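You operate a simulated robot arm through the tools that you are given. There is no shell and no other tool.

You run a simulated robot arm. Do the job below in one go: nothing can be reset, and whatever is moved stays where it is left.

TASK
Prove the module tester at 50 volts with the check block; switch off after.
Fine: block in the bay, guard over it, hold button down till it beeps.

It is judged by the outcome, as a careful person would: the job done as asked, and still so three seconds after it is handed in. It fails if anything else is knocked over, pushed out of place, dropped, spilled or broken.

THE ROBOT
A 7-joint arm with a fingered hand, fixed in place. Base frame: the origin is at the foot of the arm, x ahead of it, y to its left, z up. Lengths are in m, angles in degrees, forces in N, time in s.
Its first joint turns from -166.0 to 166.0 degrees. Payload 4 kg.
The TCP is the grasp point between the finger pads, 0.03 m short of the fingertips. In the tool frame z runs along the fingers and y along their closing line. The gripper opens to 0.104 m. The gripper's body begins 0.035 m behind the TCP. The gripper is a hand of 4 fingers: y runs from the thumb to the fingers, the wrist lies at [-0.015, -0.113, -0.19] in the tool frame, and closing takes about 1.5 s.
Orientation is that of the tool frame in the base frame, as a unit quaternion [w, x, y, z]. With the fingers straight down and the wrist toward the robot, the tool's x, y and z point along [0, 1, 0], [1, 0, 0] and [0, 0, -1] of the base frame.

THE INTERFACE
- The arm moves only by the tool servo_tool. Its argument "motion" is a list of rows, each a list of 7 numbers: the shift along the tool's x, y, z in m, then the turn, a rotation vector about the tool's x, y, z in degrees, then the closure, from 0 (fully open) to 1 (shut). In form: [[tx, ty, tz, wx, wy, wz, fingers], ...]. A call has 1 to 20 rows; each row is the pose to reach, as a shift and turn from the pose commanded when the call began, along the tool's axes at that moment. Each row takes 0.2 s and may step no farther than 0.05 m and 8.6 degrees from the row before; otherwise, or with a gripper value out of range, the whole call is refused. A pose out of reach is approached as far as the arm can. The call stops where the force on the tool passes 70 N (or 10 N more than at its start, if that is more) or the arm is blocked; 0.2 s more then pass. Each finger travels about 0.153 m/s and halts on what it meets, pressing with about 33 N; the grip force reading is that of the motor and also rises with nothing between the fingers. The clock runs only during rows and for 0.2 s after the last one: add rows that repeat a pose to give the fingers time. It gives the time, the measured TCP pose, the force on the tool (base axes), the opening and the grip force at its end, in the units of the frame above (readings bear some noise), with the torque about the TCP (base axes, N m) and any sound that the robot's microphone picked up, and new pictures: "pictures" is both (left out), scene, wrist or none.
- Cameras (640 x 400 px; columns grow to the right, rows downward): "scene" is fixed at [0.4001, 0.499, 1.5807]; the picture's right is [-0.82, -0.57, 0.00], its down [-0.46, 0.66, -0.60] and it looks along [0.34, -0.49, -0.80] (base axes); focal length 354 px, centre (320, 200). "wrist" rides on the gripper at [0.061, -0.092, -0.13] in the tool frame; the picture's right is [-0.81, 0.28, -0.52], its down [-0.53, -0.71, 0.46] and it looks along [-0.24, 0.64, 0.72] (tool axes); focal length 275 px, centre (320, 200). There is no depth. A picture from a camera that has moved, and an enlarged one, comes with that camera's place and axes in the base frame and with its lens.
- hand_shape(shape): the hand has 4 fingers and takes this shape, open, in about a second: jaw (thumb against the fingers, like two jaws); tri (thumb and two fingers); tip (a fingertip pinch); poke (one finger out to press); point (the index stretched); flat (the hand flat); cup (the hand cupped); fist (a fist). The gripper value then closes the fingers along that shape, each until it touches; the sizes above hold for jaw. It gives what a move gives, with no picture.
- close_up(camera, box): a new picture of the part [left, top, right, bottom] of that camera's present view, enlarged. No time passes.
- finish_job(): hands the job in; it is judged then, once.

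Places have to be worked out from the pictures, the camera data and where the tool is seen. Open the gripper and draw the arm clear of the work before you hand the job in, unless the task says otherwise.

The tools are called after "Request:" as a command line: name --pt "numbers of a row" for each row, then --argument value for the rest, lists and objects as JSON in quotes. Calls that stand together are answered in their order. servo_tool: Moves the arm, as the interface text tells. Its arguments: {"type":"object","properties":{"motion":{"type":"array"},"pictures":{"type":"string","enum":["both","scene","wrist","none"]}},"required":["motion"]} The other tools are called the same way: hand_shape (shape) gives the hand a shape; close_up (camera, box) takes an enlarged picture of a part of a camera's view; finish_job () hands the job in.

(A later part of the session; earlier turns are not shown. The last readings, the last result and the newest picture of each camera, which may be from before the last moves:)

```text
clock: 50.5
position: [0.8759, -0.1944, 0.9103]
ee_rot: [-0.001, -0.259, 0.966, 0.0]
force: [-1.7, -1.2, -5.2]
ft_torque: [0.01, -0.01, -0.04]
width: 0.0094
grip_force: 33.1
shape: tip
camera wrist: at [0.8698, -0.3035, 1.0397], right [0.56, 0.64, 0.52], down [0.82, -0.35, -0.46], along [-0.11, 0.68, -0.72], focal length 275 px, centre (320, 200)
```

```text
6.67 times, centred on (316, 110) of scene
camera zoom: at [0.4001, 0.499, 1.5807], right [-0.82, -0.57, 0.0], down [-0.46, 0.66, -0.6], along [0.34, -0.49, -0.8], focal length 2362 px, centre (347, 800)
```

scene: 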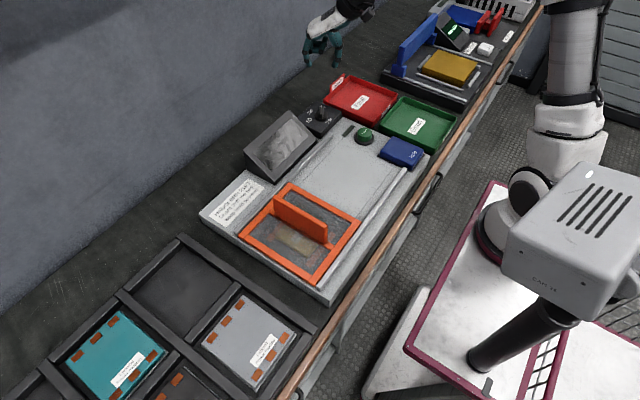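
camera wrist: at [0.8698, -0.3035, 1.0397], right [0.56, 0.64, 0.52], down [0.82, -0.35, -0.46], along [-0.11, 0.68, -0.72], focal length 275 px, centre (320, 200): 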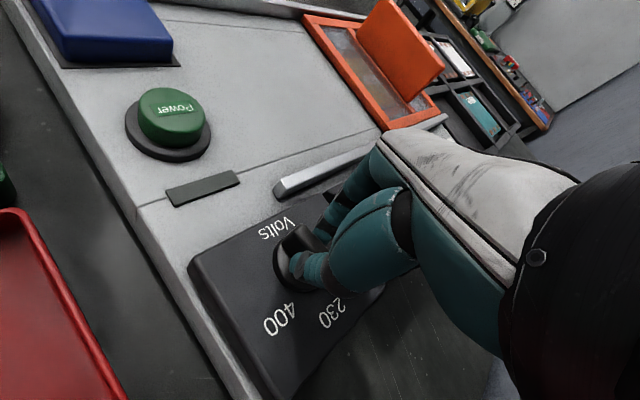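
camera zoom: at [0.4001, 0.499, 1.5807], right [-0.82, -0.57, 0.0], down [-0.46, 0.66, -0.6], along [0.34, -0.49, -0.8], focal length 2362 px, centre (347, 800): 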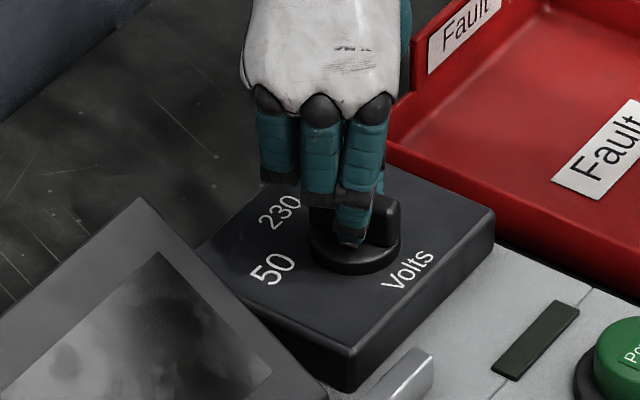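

Still moving freely, well clear of the display. I do the last 30° to point at 50.

Request:
servo_tool --pt "0 0 0 0 0 -6 1.0" --pt "0 0 0 0 0 -12 1.0" --pt "0 0 0 0 0 -18 1.0" --pt "0 0 0 0 0 -24 1.0" --pt "0 0 0 0 0 -30 1.0" --pt "0 0 0 0 0 -30 1.0" --pictures "wrist"

Request:
close_up --camera "scene" --box '[268, 80, 364, 140]'

Request:
close_up --camera "wrist" --box '[200, 180, 360, 340]'

```text
clock: 51.9
position: [0.8764, -0.1929, 0.9096]
ee_rot: [0.0, -0.502, 0.865, 0.001]
force: [-2.2, -1.1, -0.4]
ft_torque: [0.05, 0.02, -0.03]
width: 0.0093
grip_force: 33.2
shape: tip
camera wrist: at [0.9258, -0.2914, 1.0393], right [0.17, 0.84, 0.52], down [0.88, 0.11, -0.46], along [-0.44, 0.53, -0.72], focal length 275 px, centre (320, 200)
```

wrist: 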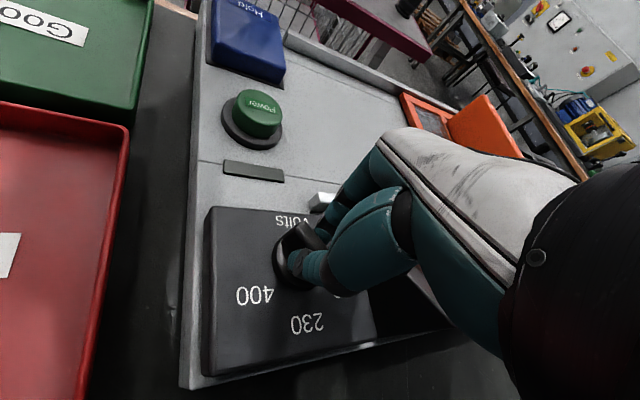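

```text
6.67 times, centred on (316, 110) of scene
camera zoom: at [0.4001, 0.499, 1.5807], right [-0.82, -0.57, 0.0], down [-0.46, 0.66, -0.6], along [0.34, -0.49, -0.8], focal length 2362 px, centre (347, 800)
```

zoom: 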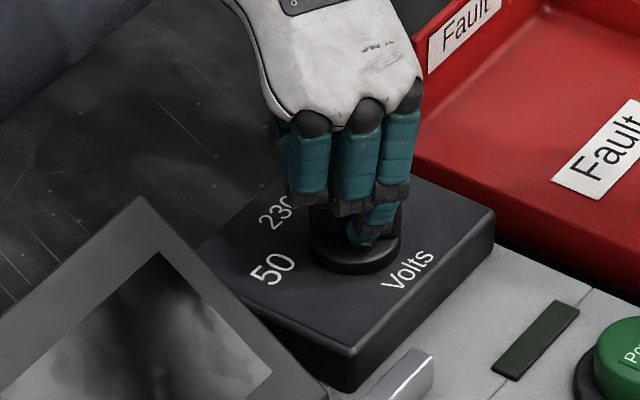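

```text
2.50 times, centred on (280, 260) of wrist
camera zoom: at [0.9258, -0.2914, 1.0393], right [0.17, 0.84, 0.52], down [0.88, 0.11, -0.46], along [-0.44, 0.53, -0.72], focal length 688 px, centre (420, 50)
```

zoom: 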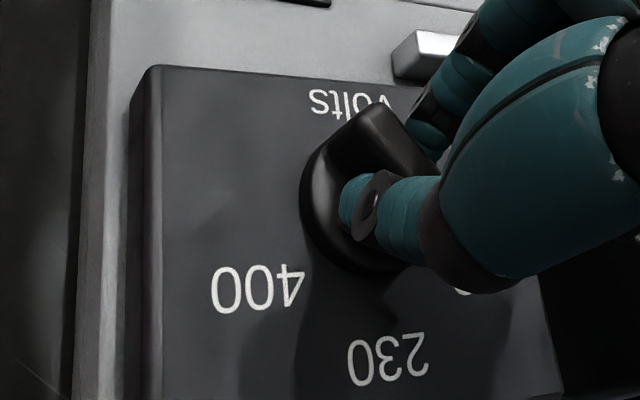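

The bar followed the full 120°. I open the pinch and lift straight up to see where the pointer settled.

Request:
servo_tool --pt "0 0 0 0 0 0 0.85" --pt "0 0 0 0 0 0 0.7" --pt "0 0 0 0 0 0 0.6" --pt "0 0 0 0 0 0 0.55" --pt "0 0 0 0 0 0 0.55" --pt "0 0 -0.03 0 0 0 0.55" --pt "0 0 -0.07 0 0 0 0.55" --pt "0 0 -0.11 0 0 0 0.55" --pt "0 0 -0.15 0 0 0 0.55" --pt "0 0 -0.15 0 0 0 0.55" --pictures "both"

Request:
close_up --camera "wrist" --box '[165, 250, 293, 380]'

Request:
close_up --camera "scene" --box '[280, 80, 376, 140]'

```text
clock: 54.1
position: [0.8765, -0.1948, 1.0594]
ee_rot: [0.0, -0.501, 0.866, 0.001]
force: [0.0, 0.3, 0.2]
ft_torque: [-0.04, -0.02, 0.01]
width: 0.0463
grip_force: 0.0
shape: tip
camera wrist: at [0.9267, -0.2942, 1.1894], right [0.17, 0.84, 0.52], down [0.88, 0.1, -0.46], along [-0.44, 0.53, -0.72], focal length 275 px, centre (320, 200)
```

scene: 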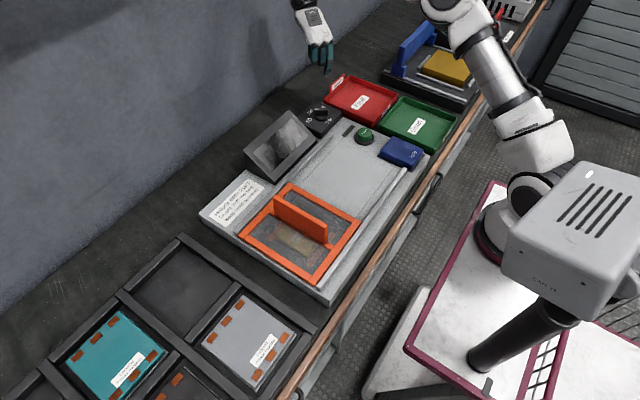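
wrist: 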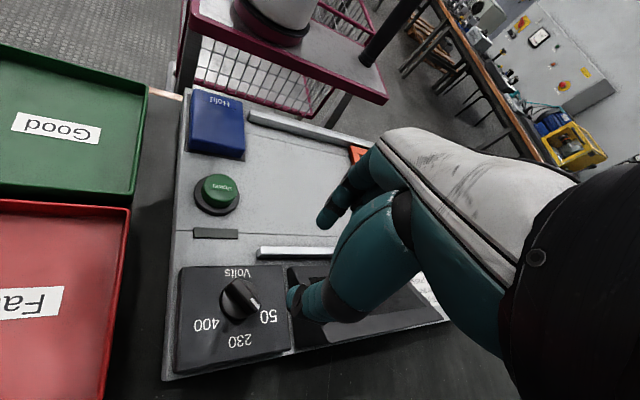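

```text
3.08 times, centred on (229, 315) of wrist
camera zoom: at [0.9267, -0.2942, 1.1894], right [0.17, 0.84, 0.52], down [0.88, 0.1, -0.46], along [-0.44, 0.53, -0.72], focal length 847 px, centre (600, -154)
```

zoom: 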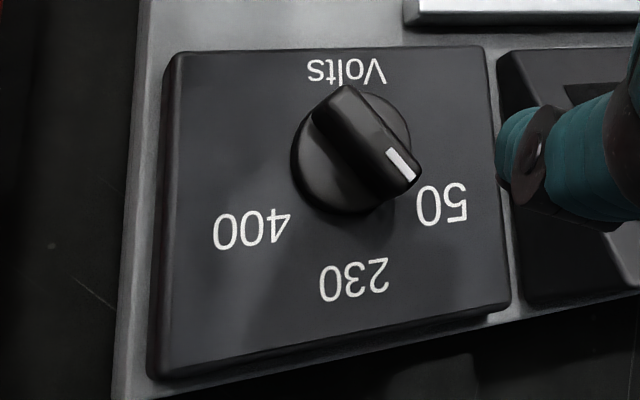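

```text
6.67 times, centred on (328, 110) of scene
camera zoom: at [0.4001, 0.499, 1.5807], right [-0.82, -0.57, 0.0], down [-0.46, 0.66, -0.6], along [0.34, -0.49, -0.8], focal length 2362 px, centre (267, 800)
```

zoom: 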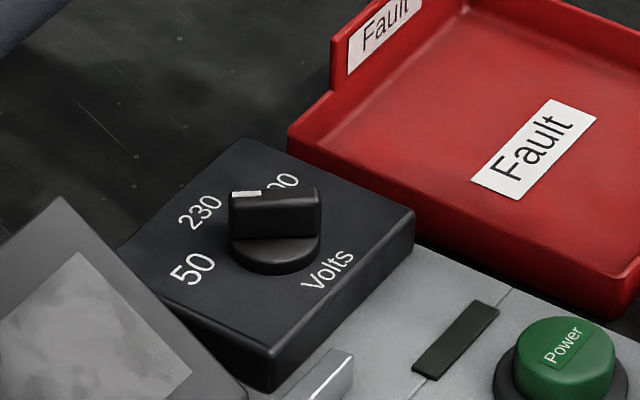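

The pointer moved toward 50 but, measuring it in both cameras, it sits at about 40° rather than about 58°, so it is roughly 20° short. I re-align the hand to the bar (about 129°), lower and regrip to finish the turn.

Request:
servo_tool --pt "0.002 0 0 0 0 7 0.5" --pt "0.002 0 0 0 0 14 0.5" --pt "0.002 0 0 0 0 21 0.5" --pt "0.002 0 0.04 0 0 21 0.5" --pt "0.002 0 0.08 0 0 21 0.5" --pt "0.002 0 0.115 0 0 21 0.5" --pt "0.002 0 0.135 0 0 21 0.5" --pt "0.002 0 0.149 0 0 21 0.5" --pt "0.002 0 0.149 0 0 21 0.5" --pictures "wrist"

Request:
close_up --camera "scene" --box '[280, 80, 376, 140]'

Request:
close_up --camera "wrist" --box '[200, 180, 360, 340]'

```text
clock: 56.1
position: [0.874, -0.1956, 0.9116]
ee_rot: [0.0, -0.334, 0.943, 0.0]
force: [-0.6, -0.7, -0.4]
ft_torque: [0.0, 0.01, 0.02]
width: 0.0514
grip_force: 0.1
shape: tip
camera wrist: at [0.885, -0.3055, 1.041], right [0.46, 0.72, 0.52], down [0.86, -0.22, -0.46], along [-0.22, 0.65, -0.72], focal length 275 px, centre (320, 200)
```

wrist: 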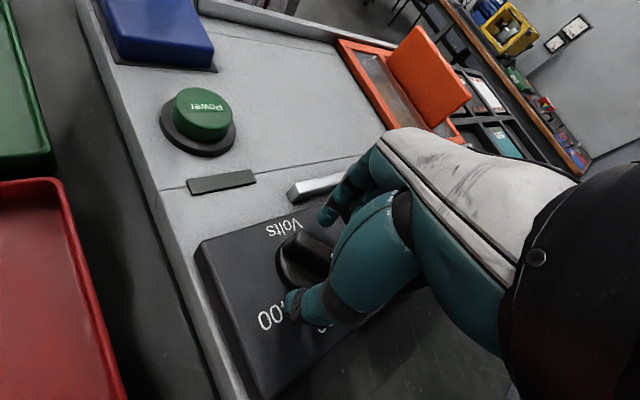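

```text
6.67 times, centred on (328, 110) of scene
camera zoom: at [0.4001, 0.499, 1.5807], right [-0.82, -0.57, 0.0], down [-0.46, 0.66, -0.6], along [0.34, -0.49, -0.8], focal length 2362 px, centre (267, 800)
```

zoom: 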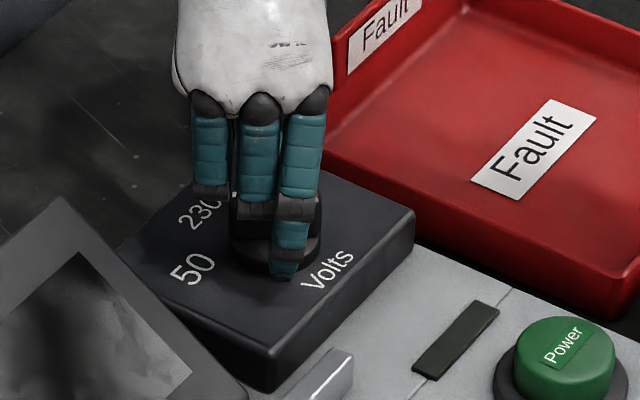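

```text
2.50 times, centred on (280, 260) of wrist
camera zoom: at [0.885, -0.3055, 1.041], right [0.46, 0.72, 0.52], down [0.86, -0.22, -0.46], along [-0.22, 0.65, -0.72], focal length 688 px, centre (420, 50)
```

zoom: 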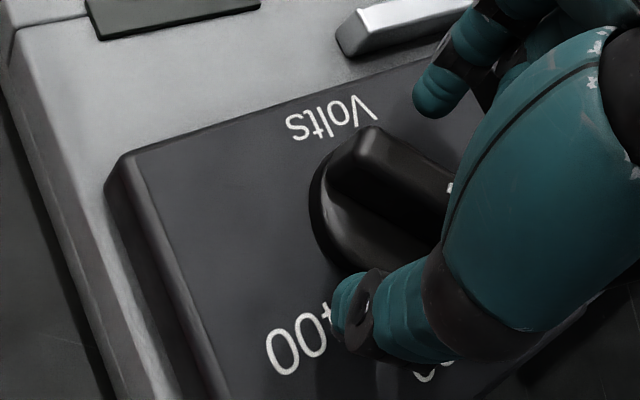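

The bar lies across the closing line as before. I close and turn another 24°, holding at the end.

Request:
servo_tool --pt "0 0 0 0 0 0 0.65" --pt "0 0 0 0 0 0 0.8" --pt "0 0 0 0 0 0 1.0" --pt "0 0 0 0 0 0 1.0" --pt "0 0 0 0 0 0 1.0" --pt "0 0 0 0 0 0 1.0" --pt "0 0 0 0 0 -5 1.0" --pt "0 0 0 0 0 -10 1.0" --pt "0 0 0 0 0 -15 1.0" --pt "0 0 0 0 0 -20 1.0" --pt "0 0 0 0 0 -24 1.0" --pt "0 0 0 0 0 -24 1.0" --pictures "wrist"

Request:
close_up --camera "scene" --box '[280, 80, 376, 140]'

Request:
close_up --camera "wrist" --box '[200, 180, 360, 340]'

```text
clock: 58.7
position: [0.8756, -0.1956, 0.9103]
ee_rot: [0.0, -0.523, 0.853, 0.0]
force: [4.9, -4.7, 3.5]
ft_torque: [-0.12, -0.12, -0.06]
width: 0.0078
grip_force: 32.9
shape: tip
camera wrist: at [0.9291, -0.291, 1.0408], right [0.12, 0.85, 0.52], down [0.88, 0.15, -0.46], along [-0.46, 0.51, -0.72], focal length 275 px, centre (320, 200)
```

wrist: 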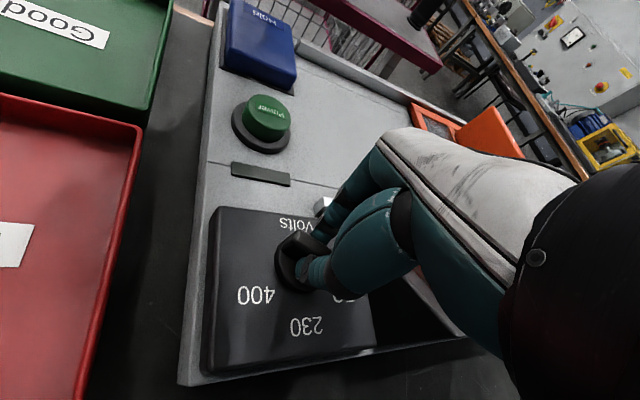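

```text
6.67 times, centred on (328, 110) of scene
camera zoom: at [0.4001, 0.499, 1.5807], right [-0.82, -0.57, 0.0], down [-0.46, 0.66, -0.6], along [0.34, -0.49, -0.8], focal length 2362 px, centre (267, 800)
```

zoom: 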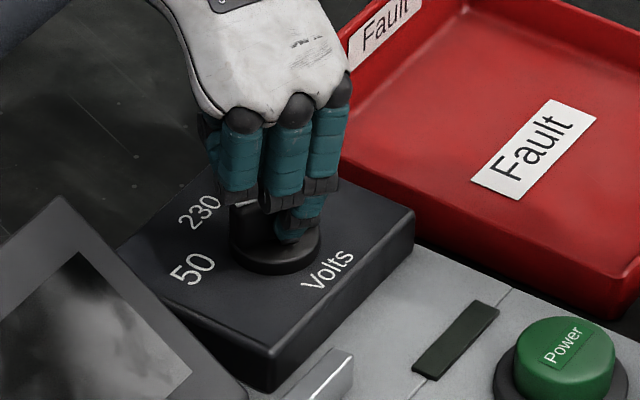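

```text
2.50 times, centred on (280, 260) of wrist
camera zoom: at [0.9291, -0.291, 1.0408], right [0.12, 0.85, 0.52], down [0.88, 0.15, -0.46], along [-0.46, 0.51, -0.72], focal length 688 px, centre (420, 50)
```

zoom: 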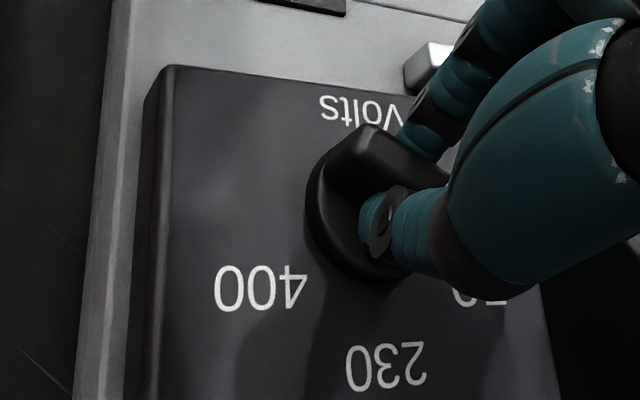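

The visible white mark has shifted toward 50. I release gently and lift to measure the pointer again.

Request:
servo_tool --pt "0 0 0 0 0 0 0.9" --pt "0 0 0 0 0 0 0.8" --pt "0 0 0 0 0 0 0.7" --pt "0 0 0 0 0 0 0.6" --pt "0 0 0 0 0 0 0.55" --pt "0 0 0 0 0 0 0.5" --pt "0 0 -0.03 0 0 0 0.5" --pt "0 0 -0.07 0 0 0 0.5" --pt "0 0 -0.11 0 0 0 0.5" --pt "0 0 -0.15 0 0 0 0.5" --pt "0 0 -0.15 0 0 0 0.5" --pictures "wrist"

Request:
close_up --camera "wrist" --box '[180, 260, 290, 350]'

Request:
close_up --camera "scene" --box '[288, 90, 352, 130]'

```text
clock: 61.1
position: [0.8769, -0.1931, 1.0624]
ee_rot: [0.0, -0.522, 0.853, 0.0]
force: [0.0, 0.6, 0.5]
ft_torque: [0.0, 0.01, 0.0]
width: 0.0518
grip_force: 0.1
shape: tip
camera wrist: at [0.9311, -0.2897, 1.1923], right [0.12, 0.85, 0.52], down [0.88, 0.15, -0.46], along [-0.46, 0.51, -0.72], focal length 275 px, centre (320, 200)
```

wrist: 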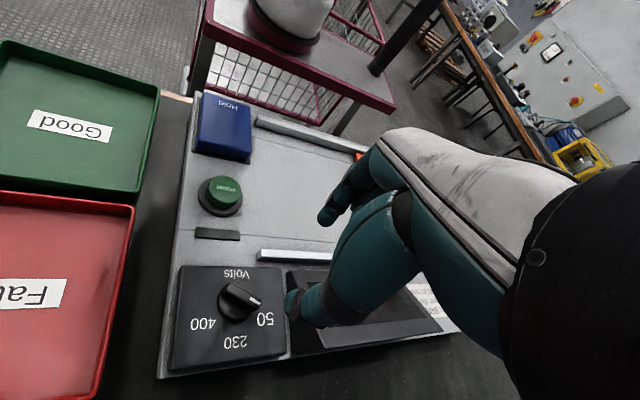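

```text
4.44 times, centred on (235, 305) of wrist
camera zoom: at [0.9311, -0.2897, 1.1923], right [0.12, 0.85, 0.52], down [0.88, 0.15, -0.46], along [-0.46, 0.51, -0.72], focal length 1224 px, centre (698, -267)
```

zoom: 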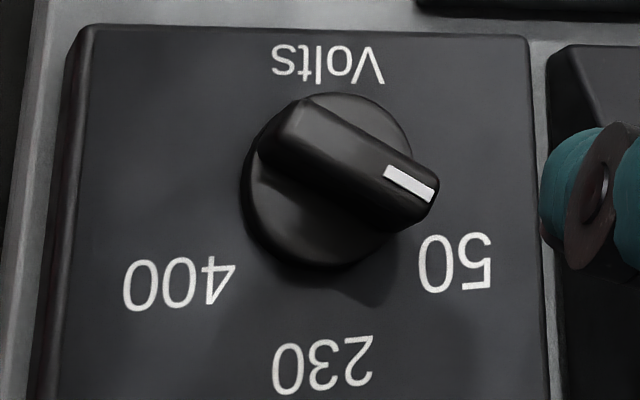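

```text
10.00 times, centred on (320, 110) of scene
camera zoom: at [0.4001, 0.499, 1.5807], right [-0.82, -0.57, 0.0], down [-0.46, 0.66, -0.6], along [0.34, -0.49, -0.8], focal length 3542 px, centre (320, 1100)
```

zoom: 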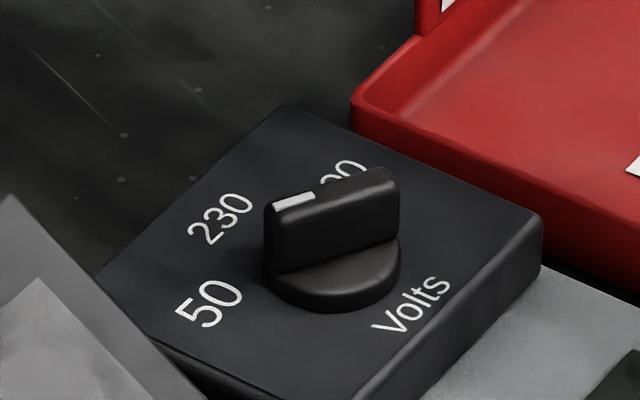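

The pointer now measures about 53–56°, right at the 50 mark (the 400 position was symmetric at about −58°). Next I go to the Power button, at about (0.728, −0.213) with its top near z 0.861, with the pinch closed as a blunt presser, stopping above it first.

Request:
servo_tool --pt "0.0165 0.0245 0 0 0 0 0.7" --pt "0.033 0.049 0 0 0 0 0.9" --pt "0.0495 0.0735 0.02 0 0 0 1.0" --pt "0.066 0.098 0.045 0 0 0 1.0" --pt "0.0825 0.1225 0.075 0 0 0 1.0" --pt "0.0825 0.1225 0.105 0 0 0 1.0" --pt "0.0825 0.1225 0.125 0 0 0 1.0" --pt "0.0825 0.1225 0.125 0 0 0 1.0" --pictures "both"

Request:
close_up --camera "scene" --box '[310, 90, 438, 170]'

Request:
close_up --camera "wrist" --box '[200, 180, 360, 340]'

```text
clock: 62.9
position: [0.7294, -0.2128, 0.936]
ee_rot: [0.0, -0.523, 0.853, 0.0]
force: [0.8, 0.7, 0.0]
ft_torque: [0.02, 0.02, 0.02]
width: 0.0
grip_force: 32.9
shape: tip
camera wrist: at [0.7839, -0.3091, 1.0657], right [0.12, 0.85, 0.52], down [0.88, 0.15, -0.46], along [-0.46, 0.51, -0.72], focal length 275 px, centre (320, 200)
```

scene: 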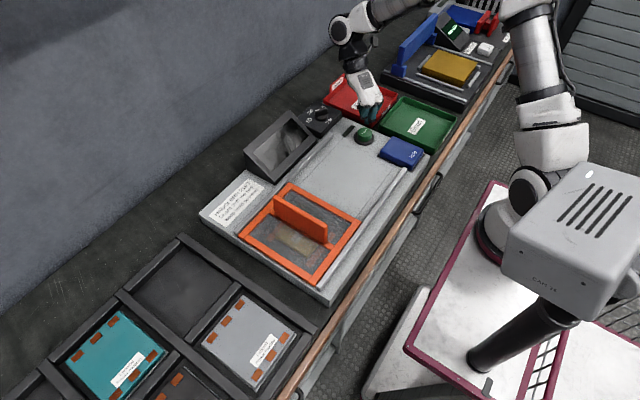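
wrist: 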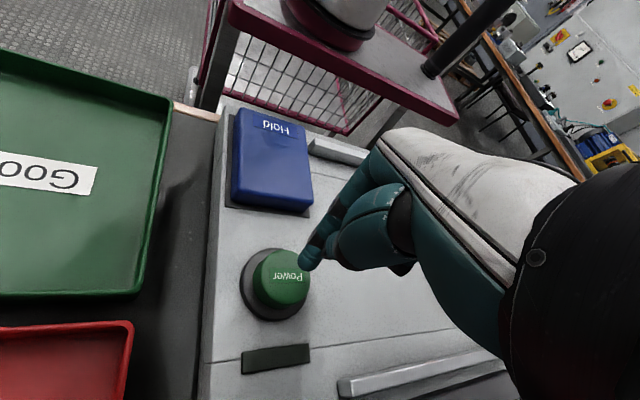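

```text
5.00 times, centred on (374, 130) of scene
camera zoom: at [0.4001, 0.499, 1.5807], right [-0.82, -0.57, 0.0], down [-0.46, 0.66, -0.6], along [0.34, -0.49, -0.8], focal length 1771 px, centre (50, 550)
```

zoom: 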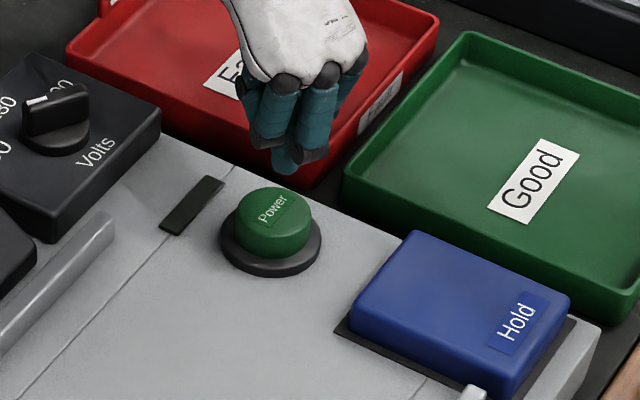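

```text
2.50 times, centred on (280, 260) of wrist
camera zoom: at [0.7839, -0.3091, 1.0657], right [0.12, 0.85, 0.52], down [0.88, 0.15, -0.46], along [-0.46, 0.51, -0.72], focal length 688 px, centre (420, 50)
```

zoom: 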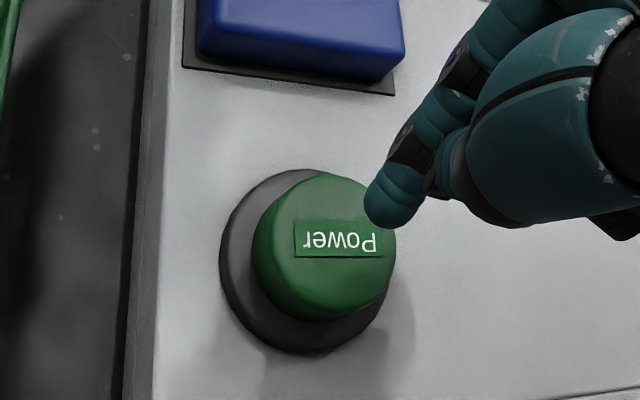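

The tip is above the green cap, within a few millimetres of its centre. I lower toward it in small steps, watching force and sound.

Request:
servo_tool --pt "0 0 0.012 0 0 0 1.0" --pt "0 0 0.022 0 0 0 1.0" --pt "0 0 0.028 0 0 0 1.0" --pt "0 0 0.03 0 0 0 1.0" --pictures "wrist"

Request:
close_up --camera "scene" --box '[310, 90, 438, 170]'

```text
clock: 63.9
position: [0.7305, -0.2135, 0.9062]
ee_rot: [-0.001, -0.522, 0.853, 0.0]
force: [-0.2, 0.1, 0.2]
ft_torque: [-0.01, 0.02, -0.01]
width: 0.0
grip_force: 32.7
shape: tip
camera wrist: at [0.7844, -0.3096, 1.0357], right [0.12, 0.85, 0.52], down [0.88, 0.15, -0.46], along [-0.46, 0.51, -0.72], focal length 275 px, centre (320, 200)
```

wrist: 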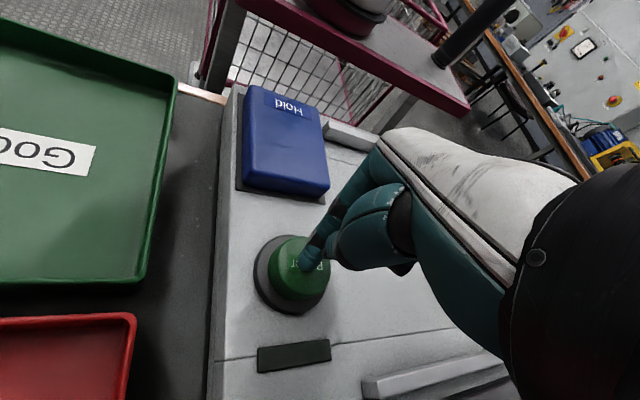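

```text
5.00 times, centred on (374, 130) of scene
camera zoom: at [0.4001, 0.499, 1.5807], right [-0.82, -0.57, 0.0], down [-0.46, 0.66, -0.6], along [0.34, -0.49, -0.8], focal length 1771 px, centre (50, 550)
```

zoom: 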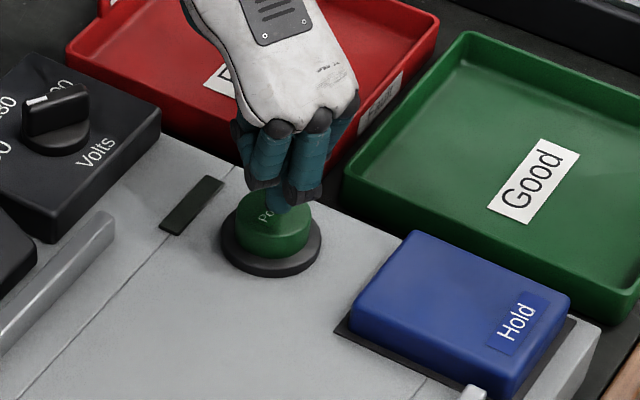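

Almost touching, with the tip over the "Power" label. I continue with 2 mm steps.

Request:
servo_tool --pt "0 0 0.002 0 0 0 1.0" --pt "0 0 0.004 0 0 0 1.0" --pt "0 0 0.006 0 0 0 1.0" --pictures "scene"

```text
clock: 64.7
position: [0.7297, -0.2136, 0.9006]
ee_rot: [-0.001, -0.523, 0.852, -0.001]
force: [-0.8, -1.2, 0.0]
ft_torque: [0.0, 0.01, 0.02]
width: 0.0002
grip_force: 33.5
shape: tip
```

scene: 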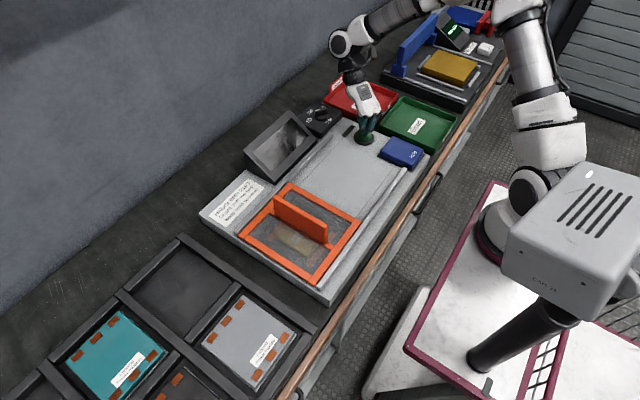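

No contact yet at TCP z≈0.9006, so I go on downward.

Request:
servo_tool --pt "0 0 0.002 0 0 0 1.0" --pt "0 0 0.004 0 0 0 1.0" --pt "0 0 0.006 0 0 0 1.0" --pictures "scene"

```text
clock: 65.5
position: [0.7286, -0.2134, 0.8956]
ee_rot: [0.0, -0.522, 0.853, 0.0]
force: [-0.2, 0.7, 1.1]
ft_torque: [0.04, -0.01, -0.03]
width: 0.0
grip_force: 33.0
shape: tip
```

scene: 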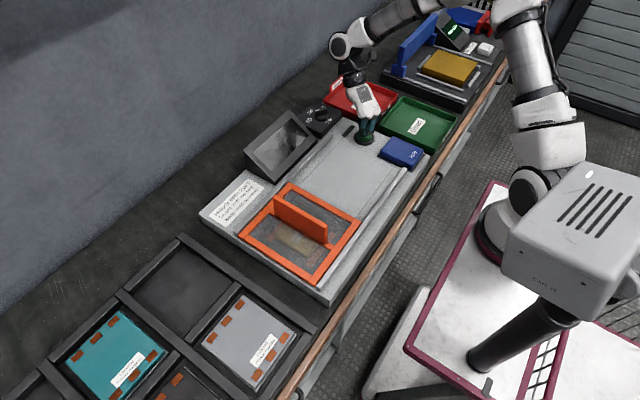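

Request:
servo_tool --pt "0 0 0.002 0 0 0 1.0" --pt "0 0 0.004 0 0 0 1.0" --pt "0 0 0.004 0 0 0 1.0" --pictures "scene"

Request:
close_up --camera "scene" --box '[310, 90, 438, 170]'

```text
clock: 66.3
position: [0.729, -0.2135, 0.8905]
ee_rot: [0.0, -0.523, 0.853, 0.001]
force: [-0.5, -1.1, 2.3]
ft_torque: [0.02, 0.02, -0.01]
width: 0.0003
grip_force: 32.9
shape: tip
```

scene: 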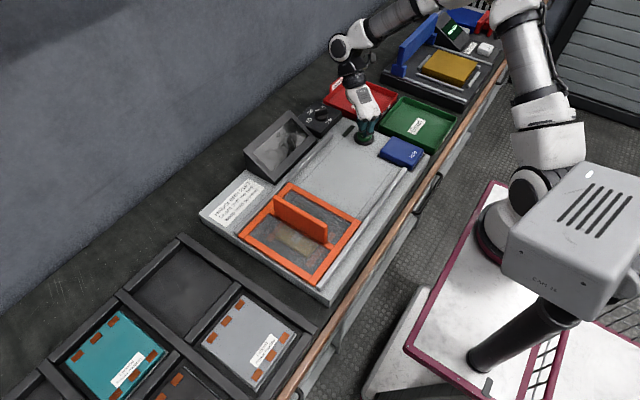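

```text
5.00 times, centred on (374, 130) of scene
camera zoom: at [0.4001, 0.499, 1.5807], right [-0.82, -0.57, 0.0], down [-0.46, 0.66, -0.6], along [0.34, -0.49, -0.8], focal length 1771 px, centre (50, 550)
```

zoom: 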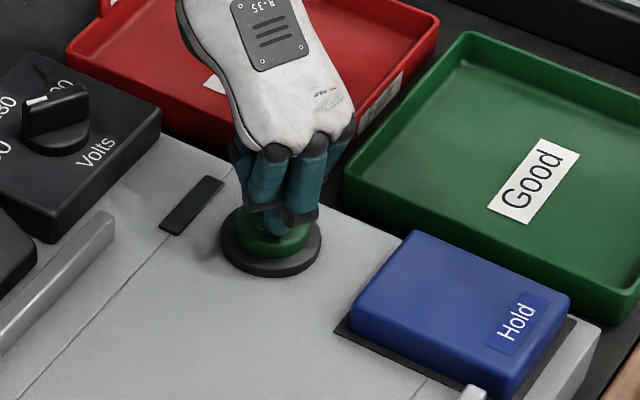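

There is a light contact (about 2 N), possibly the button's spring. I press on in small steps.

Request:
servo_tool --pt "0 0 0.0015 0 0 0 1.0" --pt "0 0 0.003 0 0 0 1.0" --pt "0 0 0.003 0 0 0 1.0" --pictures "scene"

Request:
close_up --camera "scene" --box '[230, 90, 390, 190]'

```text
clock: 67.1
position: [0.7285, -0.2133, 0.8875]
ee_rot: [0.0, -0.523, 0.852, 0.0]
force: [0.6, 0.3, 3.9]
ft_torque: [0.04, -0.02, -0.02]
width: 0.0
grip_force: 32.7
shape: tip
heard: click
```

scene: 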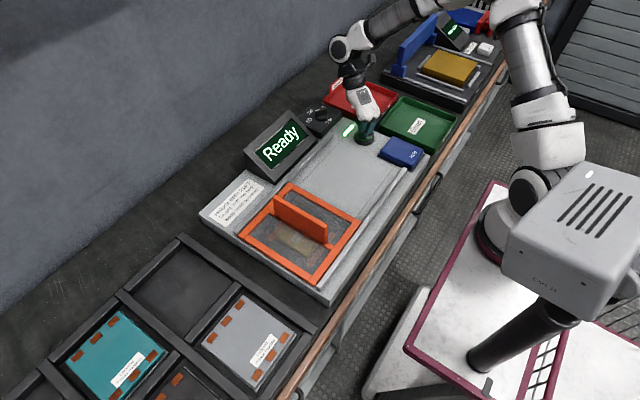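

```text
4.00 times, centred on (310, 140) of scene
camera zoom: at [0.4001, 0.499, 1.5807], right [-0.82, -0.57, 0.0], down [-0.46, 0.66, -0.6], along [0.34, -0.49, -0.8], focal length 1417 px, centre (360, 440)
```

zoom: 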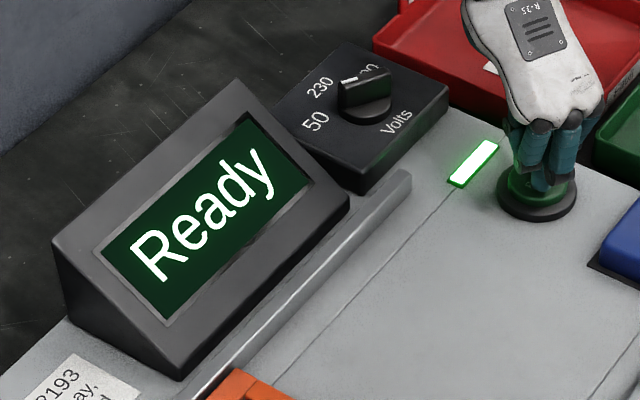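

Click — the display shows "Ready" and the lamp is lit. I lift off the Power button right away.

Request:
servo_tool --pt "0 0 -0.01 0 0 0 1.0" --pt "0 0 -0.04 0 0 0 1.0" --pt "0 0 -0.08 0 0 0 1.0" --pt "0 0 -0.11 0 0 0 1.0" --pt "0 0 -0.11 0 0 0 1.0" --pictures "both"

Request:
close_up --camera "scene" --box '[288, 90, 352, 130]'

Request:
close_up --camera "scene" --box '[230, 90, 390, 190]'

```text
clock: 68.3
position: [0.7292, -0.213, 0.9999]
ee_rot: [0.0, -0.522, 0.853, -0.001]
force: [-0.5, 0.0, 0.2]
ft_torque: [0.0, 0.03, 0.01]
width: 0.0
grip_force: 32.9
shape: tip
camera wrist: at [0.7848, -0.3087, 1.1285], right [0.12, 0.85, 0.52], down [0.88, 0.15, -0.46], along [-0.46, 0.51, -0.72], focal length 275 px, centre (320, 200)
```

scene: 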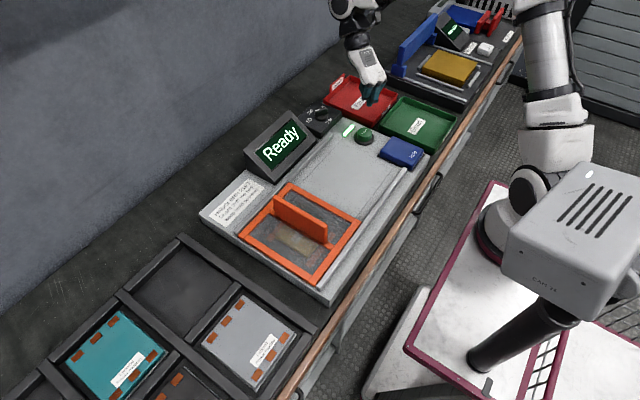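
wrist: 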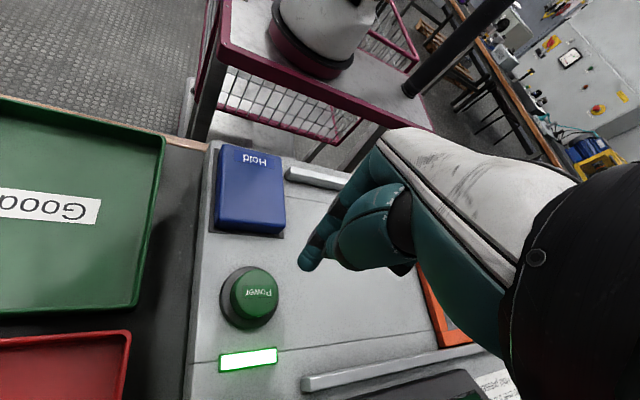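

```text
10.00 times, centred on (320, 110) of scene
camera zoom: at [0.4001, 0.499, 1.5807], right [-0.82, -0.57, 0.0], down [-0.46, 0.66, -0.6], along [0.34, -0.49, -0.8], focal length 3542 px, centre (320, 1100)
```

zoom: 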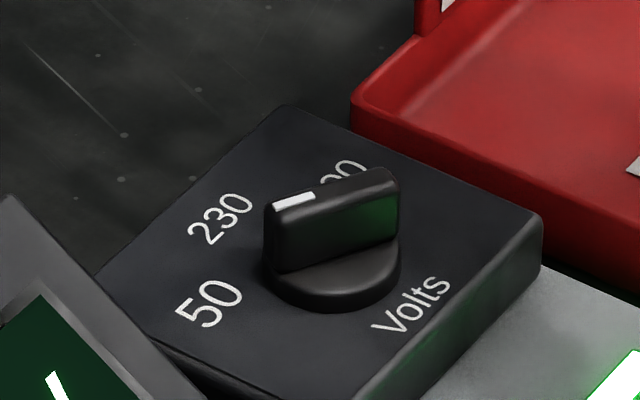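

```text
4.00 times, centred on (310, 140) of scene
camera zoom: at [0.4001, 0.499, 1.5807], right [-0.82, -0.57, 0.0], down [-0.46, 0.66, -0.6], along [0.34, -0.49, -0.8], focal length 1417 px, centre (360, 440)
```

zoom: 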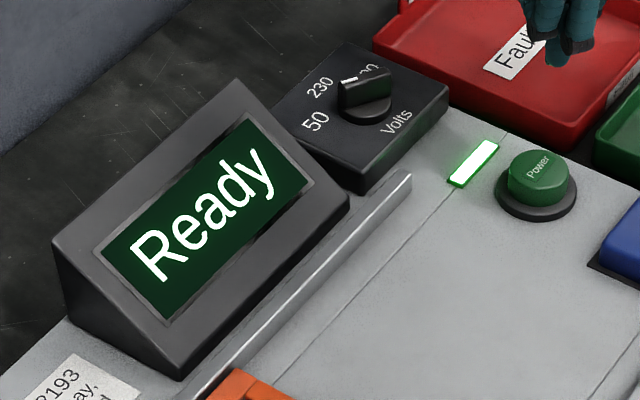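

The pointer is parallel to the line from the knob centre to "50", so the range is right, and the tester says Ready. Now I measure the Hold button from here.

Request:
close_up --camera "wrist" --box '[180, 120, 340, 250]'

Request:
close_up --camera "scene" --box '[350, 110, 462, 180]'

```text
3.08 times, centred on (260, 185) of wrist
camera zoom: at [0.7848, -0.3087, 1.1285], right [0.12, 0.85, 0.52], down [0.88, 0.15, -0.46], along [-0.46, 0.51, -0.72], focal length 847 px, centre (505, 246)
```

zoom: 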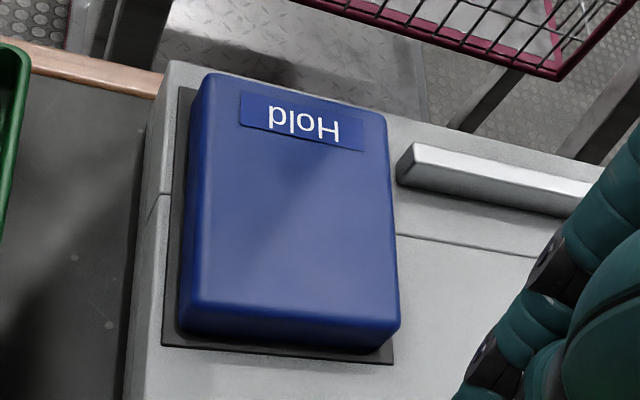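

```text
5.71 times, centred on (406, 145) of scene
camera zoom: at [0.4001, 0.499, 1.5807], right [-0.82, -0.57, 0.0], down [-0.46, 0.66, -0.6], along [0.34, -0.49, -0.8], focal length 2024 px, centre (-171, 514)
```

zoom: 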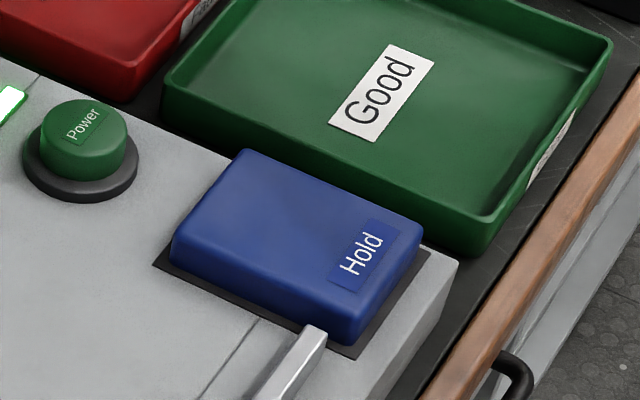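

Hold's top spans x≈0.56–0.655 and y≈−0.252 to −0.178, with its top at about z 0.863. I move over to (0.615, −0.215) and come down to just above it.

Request:
servo_tool --pt "0.0106 0.02 0 0 0 0 1.0" --pt "0.0212 0.04 0 0 0 0 1.0" --pt "0.0319 0.06 0 0 0 0 1.0" --pt "0.0425 0.08 0 0 0 0 1.0" --pt "0.0531 0.0998 0 0 0 0 1.0" --pt "0.0531 0.0998 0.03 0 0 0 1.0" --pt "0.0531 0.0998 0.06 0 0 0 1.0" --pt "0.0531 0.0998 0.08 0 0 0 1.0" --pt "0.0531 0.0998 0.08 0 0 0 1.0" --pictures "both"

Request:
close_up --camera "scene" --box '[340, 90, 468, 170]'

```text
clock: 70.3
position: [0.6134, -0.2154, 0.9177]
ee_rot: [0.0, -0.523, 0.852, 0.0]
force: [-0.1, -0.9, -0.3]
ft_torque: [-0.02, 0.0, 0.0]
width: 0.0
grip_force: 33.2
shape: tip
camera wrist: at [0.6692, -0.3102, 1.0467], right [0.12, 0.85, 0.52], down [0.88, 0.15, -0.46], along [-0.46, 0.51, -0.72], focal length 275 px, centre (320, 200)
```

scene: 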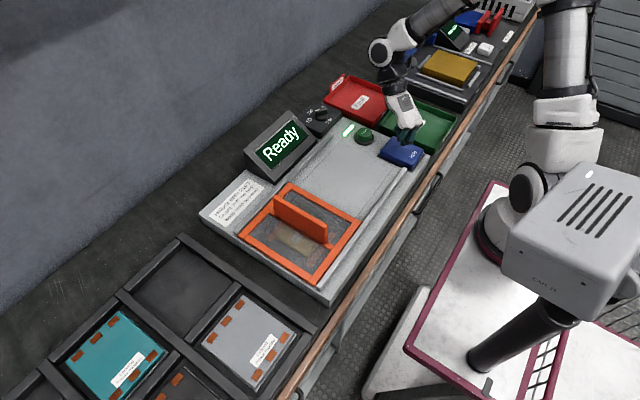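
wrist: 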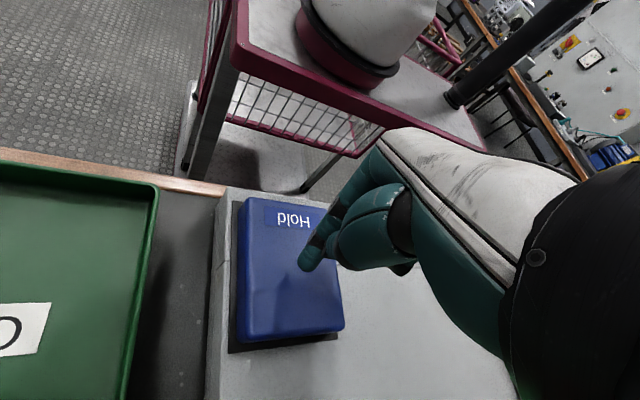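

```text
5.00 times, centred on (404, 130) of scene
camera zoom: at [0.4001, 0.499, 1.5807], right [-0.82, -0.57, 0.0], down [-0.46, 0.66, -0.6], along [0.34, -0.49, -0.8], focal length 1771 px, centre (-100, 550)
```

zoom: 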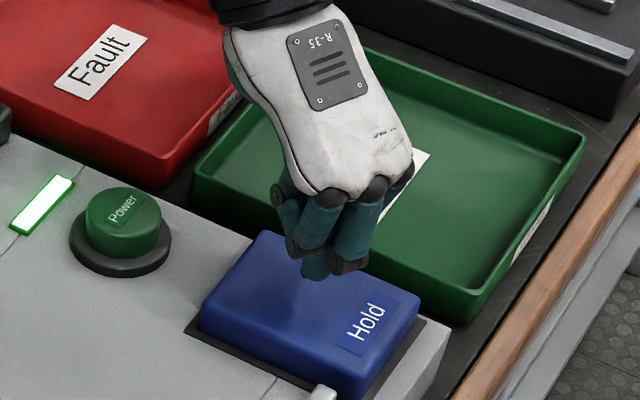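

The tip is over the middle of the Hold button. I go down 20 mm to just above contact.

Request:
servo_tool --pt "0 0 0.01 0 0 0 1.0" --pt "0 0 0.017 0 0 0 1.0" --pt "0 0 0.02 0 0 0 1.0" --pictures "scene"

Request:
close_up --camera "scene" --box '[340, 90, 468, 170]'

```text
clock: 71.1
position: [0.6144, -0.2154, 0.8977]
ee_rot: [0.0, -0.523, 0.852, 0.0]
force: [0.1, -0.4, -0.5]
ft_torque: [0.03, 0.0, -0.02]
width: 0.0
grip_force: 33.6
shape: tip
```

scene: 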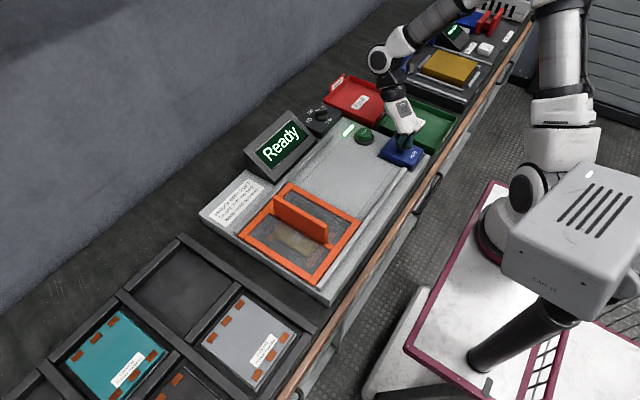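

```text
5.00 times, centred on (404, 130) of scene
camera zoom: at [0.4001, 0.499, 1.5807], right [-0.82, -0.57, 0.0], down [-0.46, 0.66, -0.6], along [0.34, -0.49, -0.8], focal length 1771 px, centre (-100, 550)
```

zoom: 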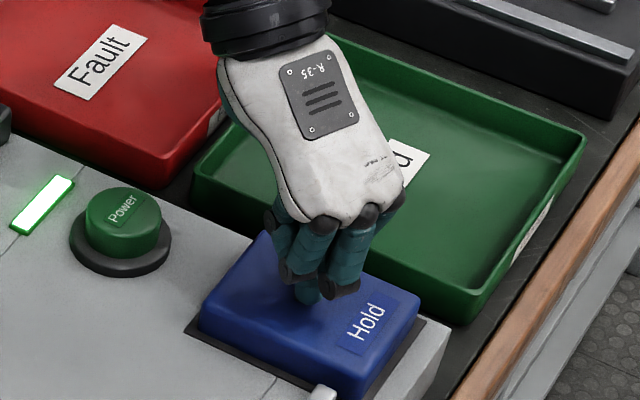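

Just above the surface now. I press down 2 mm at a time.

Request:
servo_tool --pt "0 0 0.002 0 0 0 1.0" --pt "0 0 0.004 0 0 0 1.0" --pt "0 0 0.006 0 0 0 1.0" --pictures "scene"

```text
clock: 71.9
position: [0.6155, -0.2147, 0.892]
ee_rot: [0.0, -0.523, 0.853, 0.0]
force: [0.6, -1.1, 1.5]
ft_torque: [-0.02, -0.02, -0.04]
width: 0.0
grip_force: 33.5
shape: tip
```

scene: 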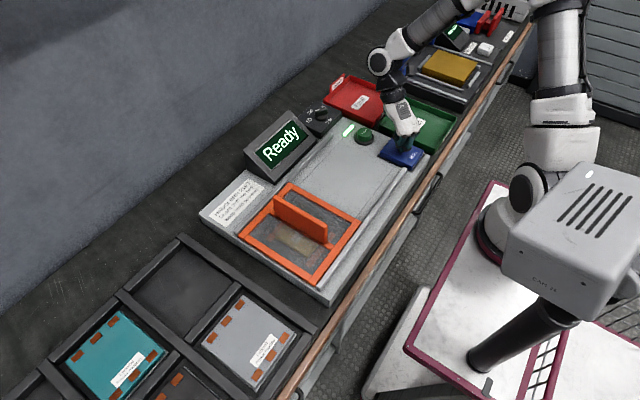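

Contact is beginning. I press 6 mm further and hold there, listening for the beep.

Request:
servo_tool --pt "0 0 0.002 0 0 0 1.0" --pt "0 0 0.004 0 0 0 1.0" --pt "0 0 0.006 0 0 0 1.0" --pt "0 0 0.006 0 0 0 1.0" --pictures "scene"

```text
clock: 72.9
position: [0.6143, -0.2146, 0.8851]
ee_rot: [0.0, -0.523, 0.852, 0.0]
force: [-0.5, -1.4, 3.0]
ft_torque: [0.0, 0.03, 0.04]
width: 0.0
grip_force: 33.2
shape: tip
```

scene: 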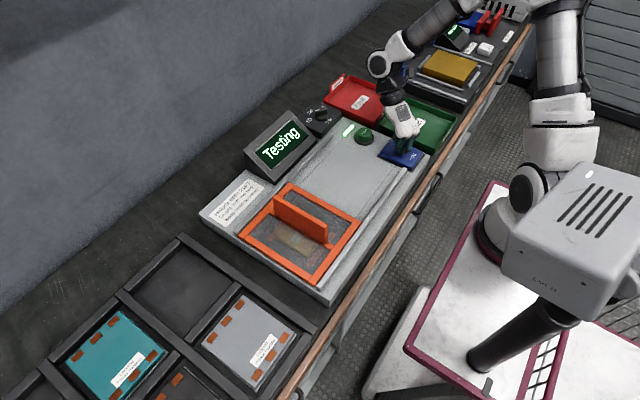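

The display now says "Testing" with the button down. I press 1 mm deeper for margin and keep holding.

Request:
servo_tool --pt "0 0 0.001 0 0 0 1.0" --pt "0 0 0.001 0 0 0 1.0" --pt "0 0 0.001 0 0 0 1.0" --pt "0 0 0.001 0 0 0 1.0" --pt "0 0 0.001 0 0 0 1.0" --pt "0 0 0.001 0 0 0 1.0" --pt "0 0 0.001 0 0 0 1.0" --pt "0 0 0.001 0 0 0 1.0" --pt "0 0 0.001 0 0 0 1.0" --pt "0 0 0.001 0 0 0 1.0" --pictures "scene"

```text
clock: 75.1
position: [0.6153, -0.2141, 0.8842]
ee_rot: [-0.001, -0.523, 0.852, 0.0]
force: [-2.0, -0.5, 3.0]
ft_torque: [-0.01, 0.01, -0.02]
width: 0.0
grip_force: 33.0
shape: tip
```

scene: 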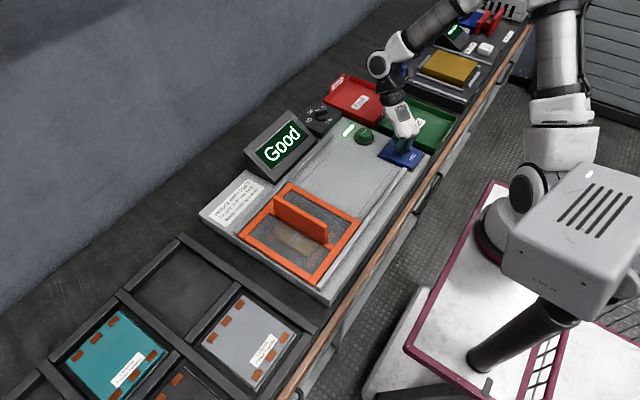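

The display reads "Good" but no beep has been reported yet, so I keep the button held down until it beeps.

Request:
servo_tool --pt "0 0 0 0 0 0 1.0" --pt "0 0 0 0 0 0 1.0" --pt "0 0 0 0 0 0 1.0" --pt "0 0 0 0 0 0 1.0" --pt "0 0 0 0 0 0 1.0" --pt "0 0 0 0 0 0 1.0" --pt "0 0 0 0 0 0 1.0" --pt "0 0 0 0 0 0 1.0" --pt "0 0 0 0 0 0 1.0" --pt "0 0 0 0 0 0 1.0" --pictures "scene"

Request:
close_up --camera "scene" --box '[230, 90, 390, 190]'

```text
clock: 77.3
position: [0.6164, -0.2153, 0.8827]
ee_rot: [0.0, -0.524, 0.852, 0.0]
force: [-0.8, -0.4, 3.7]
ft_torque: [0.02, 0.03, 0.03]
width: 0.0
grip_force: 32.9
shape: tip
```

scene: 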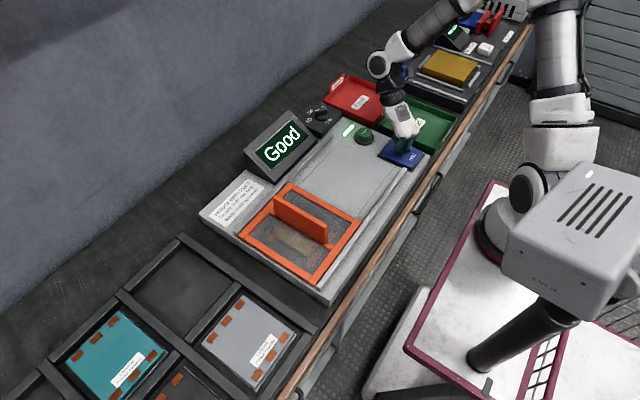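

```text
4.00 times, centred on (310, 140) of scene
camera zoom: at [0.4001, 0.499, 1.5807], right [-0.82, -0.57, 0.0], down [-0.46, 0.66, -0.6], along [0.34, -0.49, -0.8], focal length 1417 px, centre (360, 440)
```

zoom: 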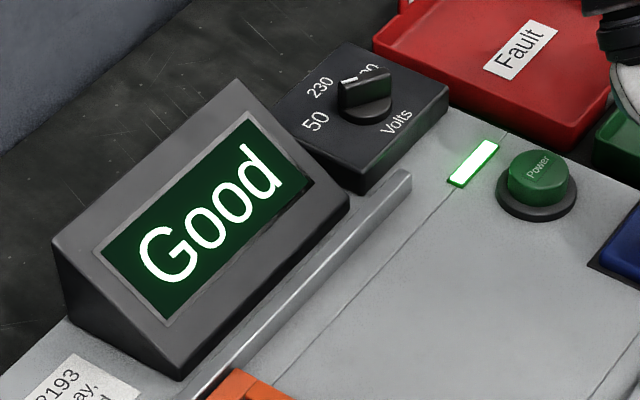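

"Good" is steady but there is still no beep, so I keep holding a while longer.

Request:
servo_tool --pt "0 0 0 0 0 0 1.0" --pt "0 0 0 0 0 0 1.0" --pt "0 0 0 0 0 0 1.0" --pt "0 0 0 0 0 0 1.0" --pt "0 0 0 0 0 0 1.0" --pt "0 0 0 0 0 0 1.0" --pt "0 0 0 0 0 0 1.0" --pt "0 0 0 0 0 0 1.0" --pt "0 0 0 0 0 0 1.0" --pt "0 0 0 0 0 0 1.0" --pt "0 0 0 0 0 0 1.0" --pt "0 0 0 0 0 0 1.0" --pt "0 0 0 0 0 0 1.0" --pt "0 0 0 0 0 0 1.0" --pt "0 0 0 0 0 0 1.0" --pt "0 0 0 0 0 0 1.0" --pt "0 0 0 0 0 0 1.0" --pt "0 0 0 0 0 0 1.0" --pt "0 0 0 0 0 0 1.0" --pt "0 0 0 0 0 0 1.0" --pictures "scene"

```text
clock: 81.5
position: [0.6149, -0.2144, 0.8843]
ee_rot: [0.0, -0.523, 0.852, 0.001]
force: [-1.0, -0.6, 4.4]
ft_torque: [-0.02, 0.06, 0.05]
width: 0.0
grip_force: 32.9
shape: tip
```

scene: 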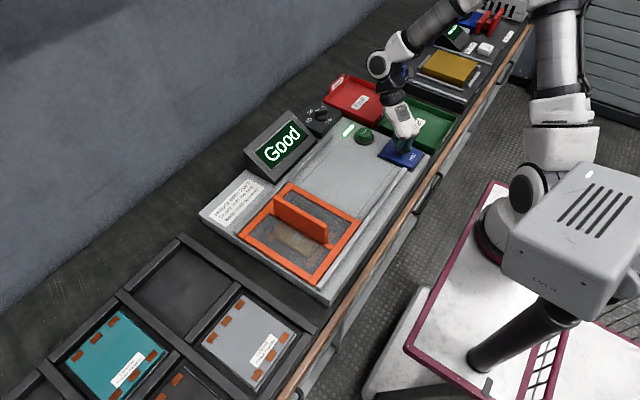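

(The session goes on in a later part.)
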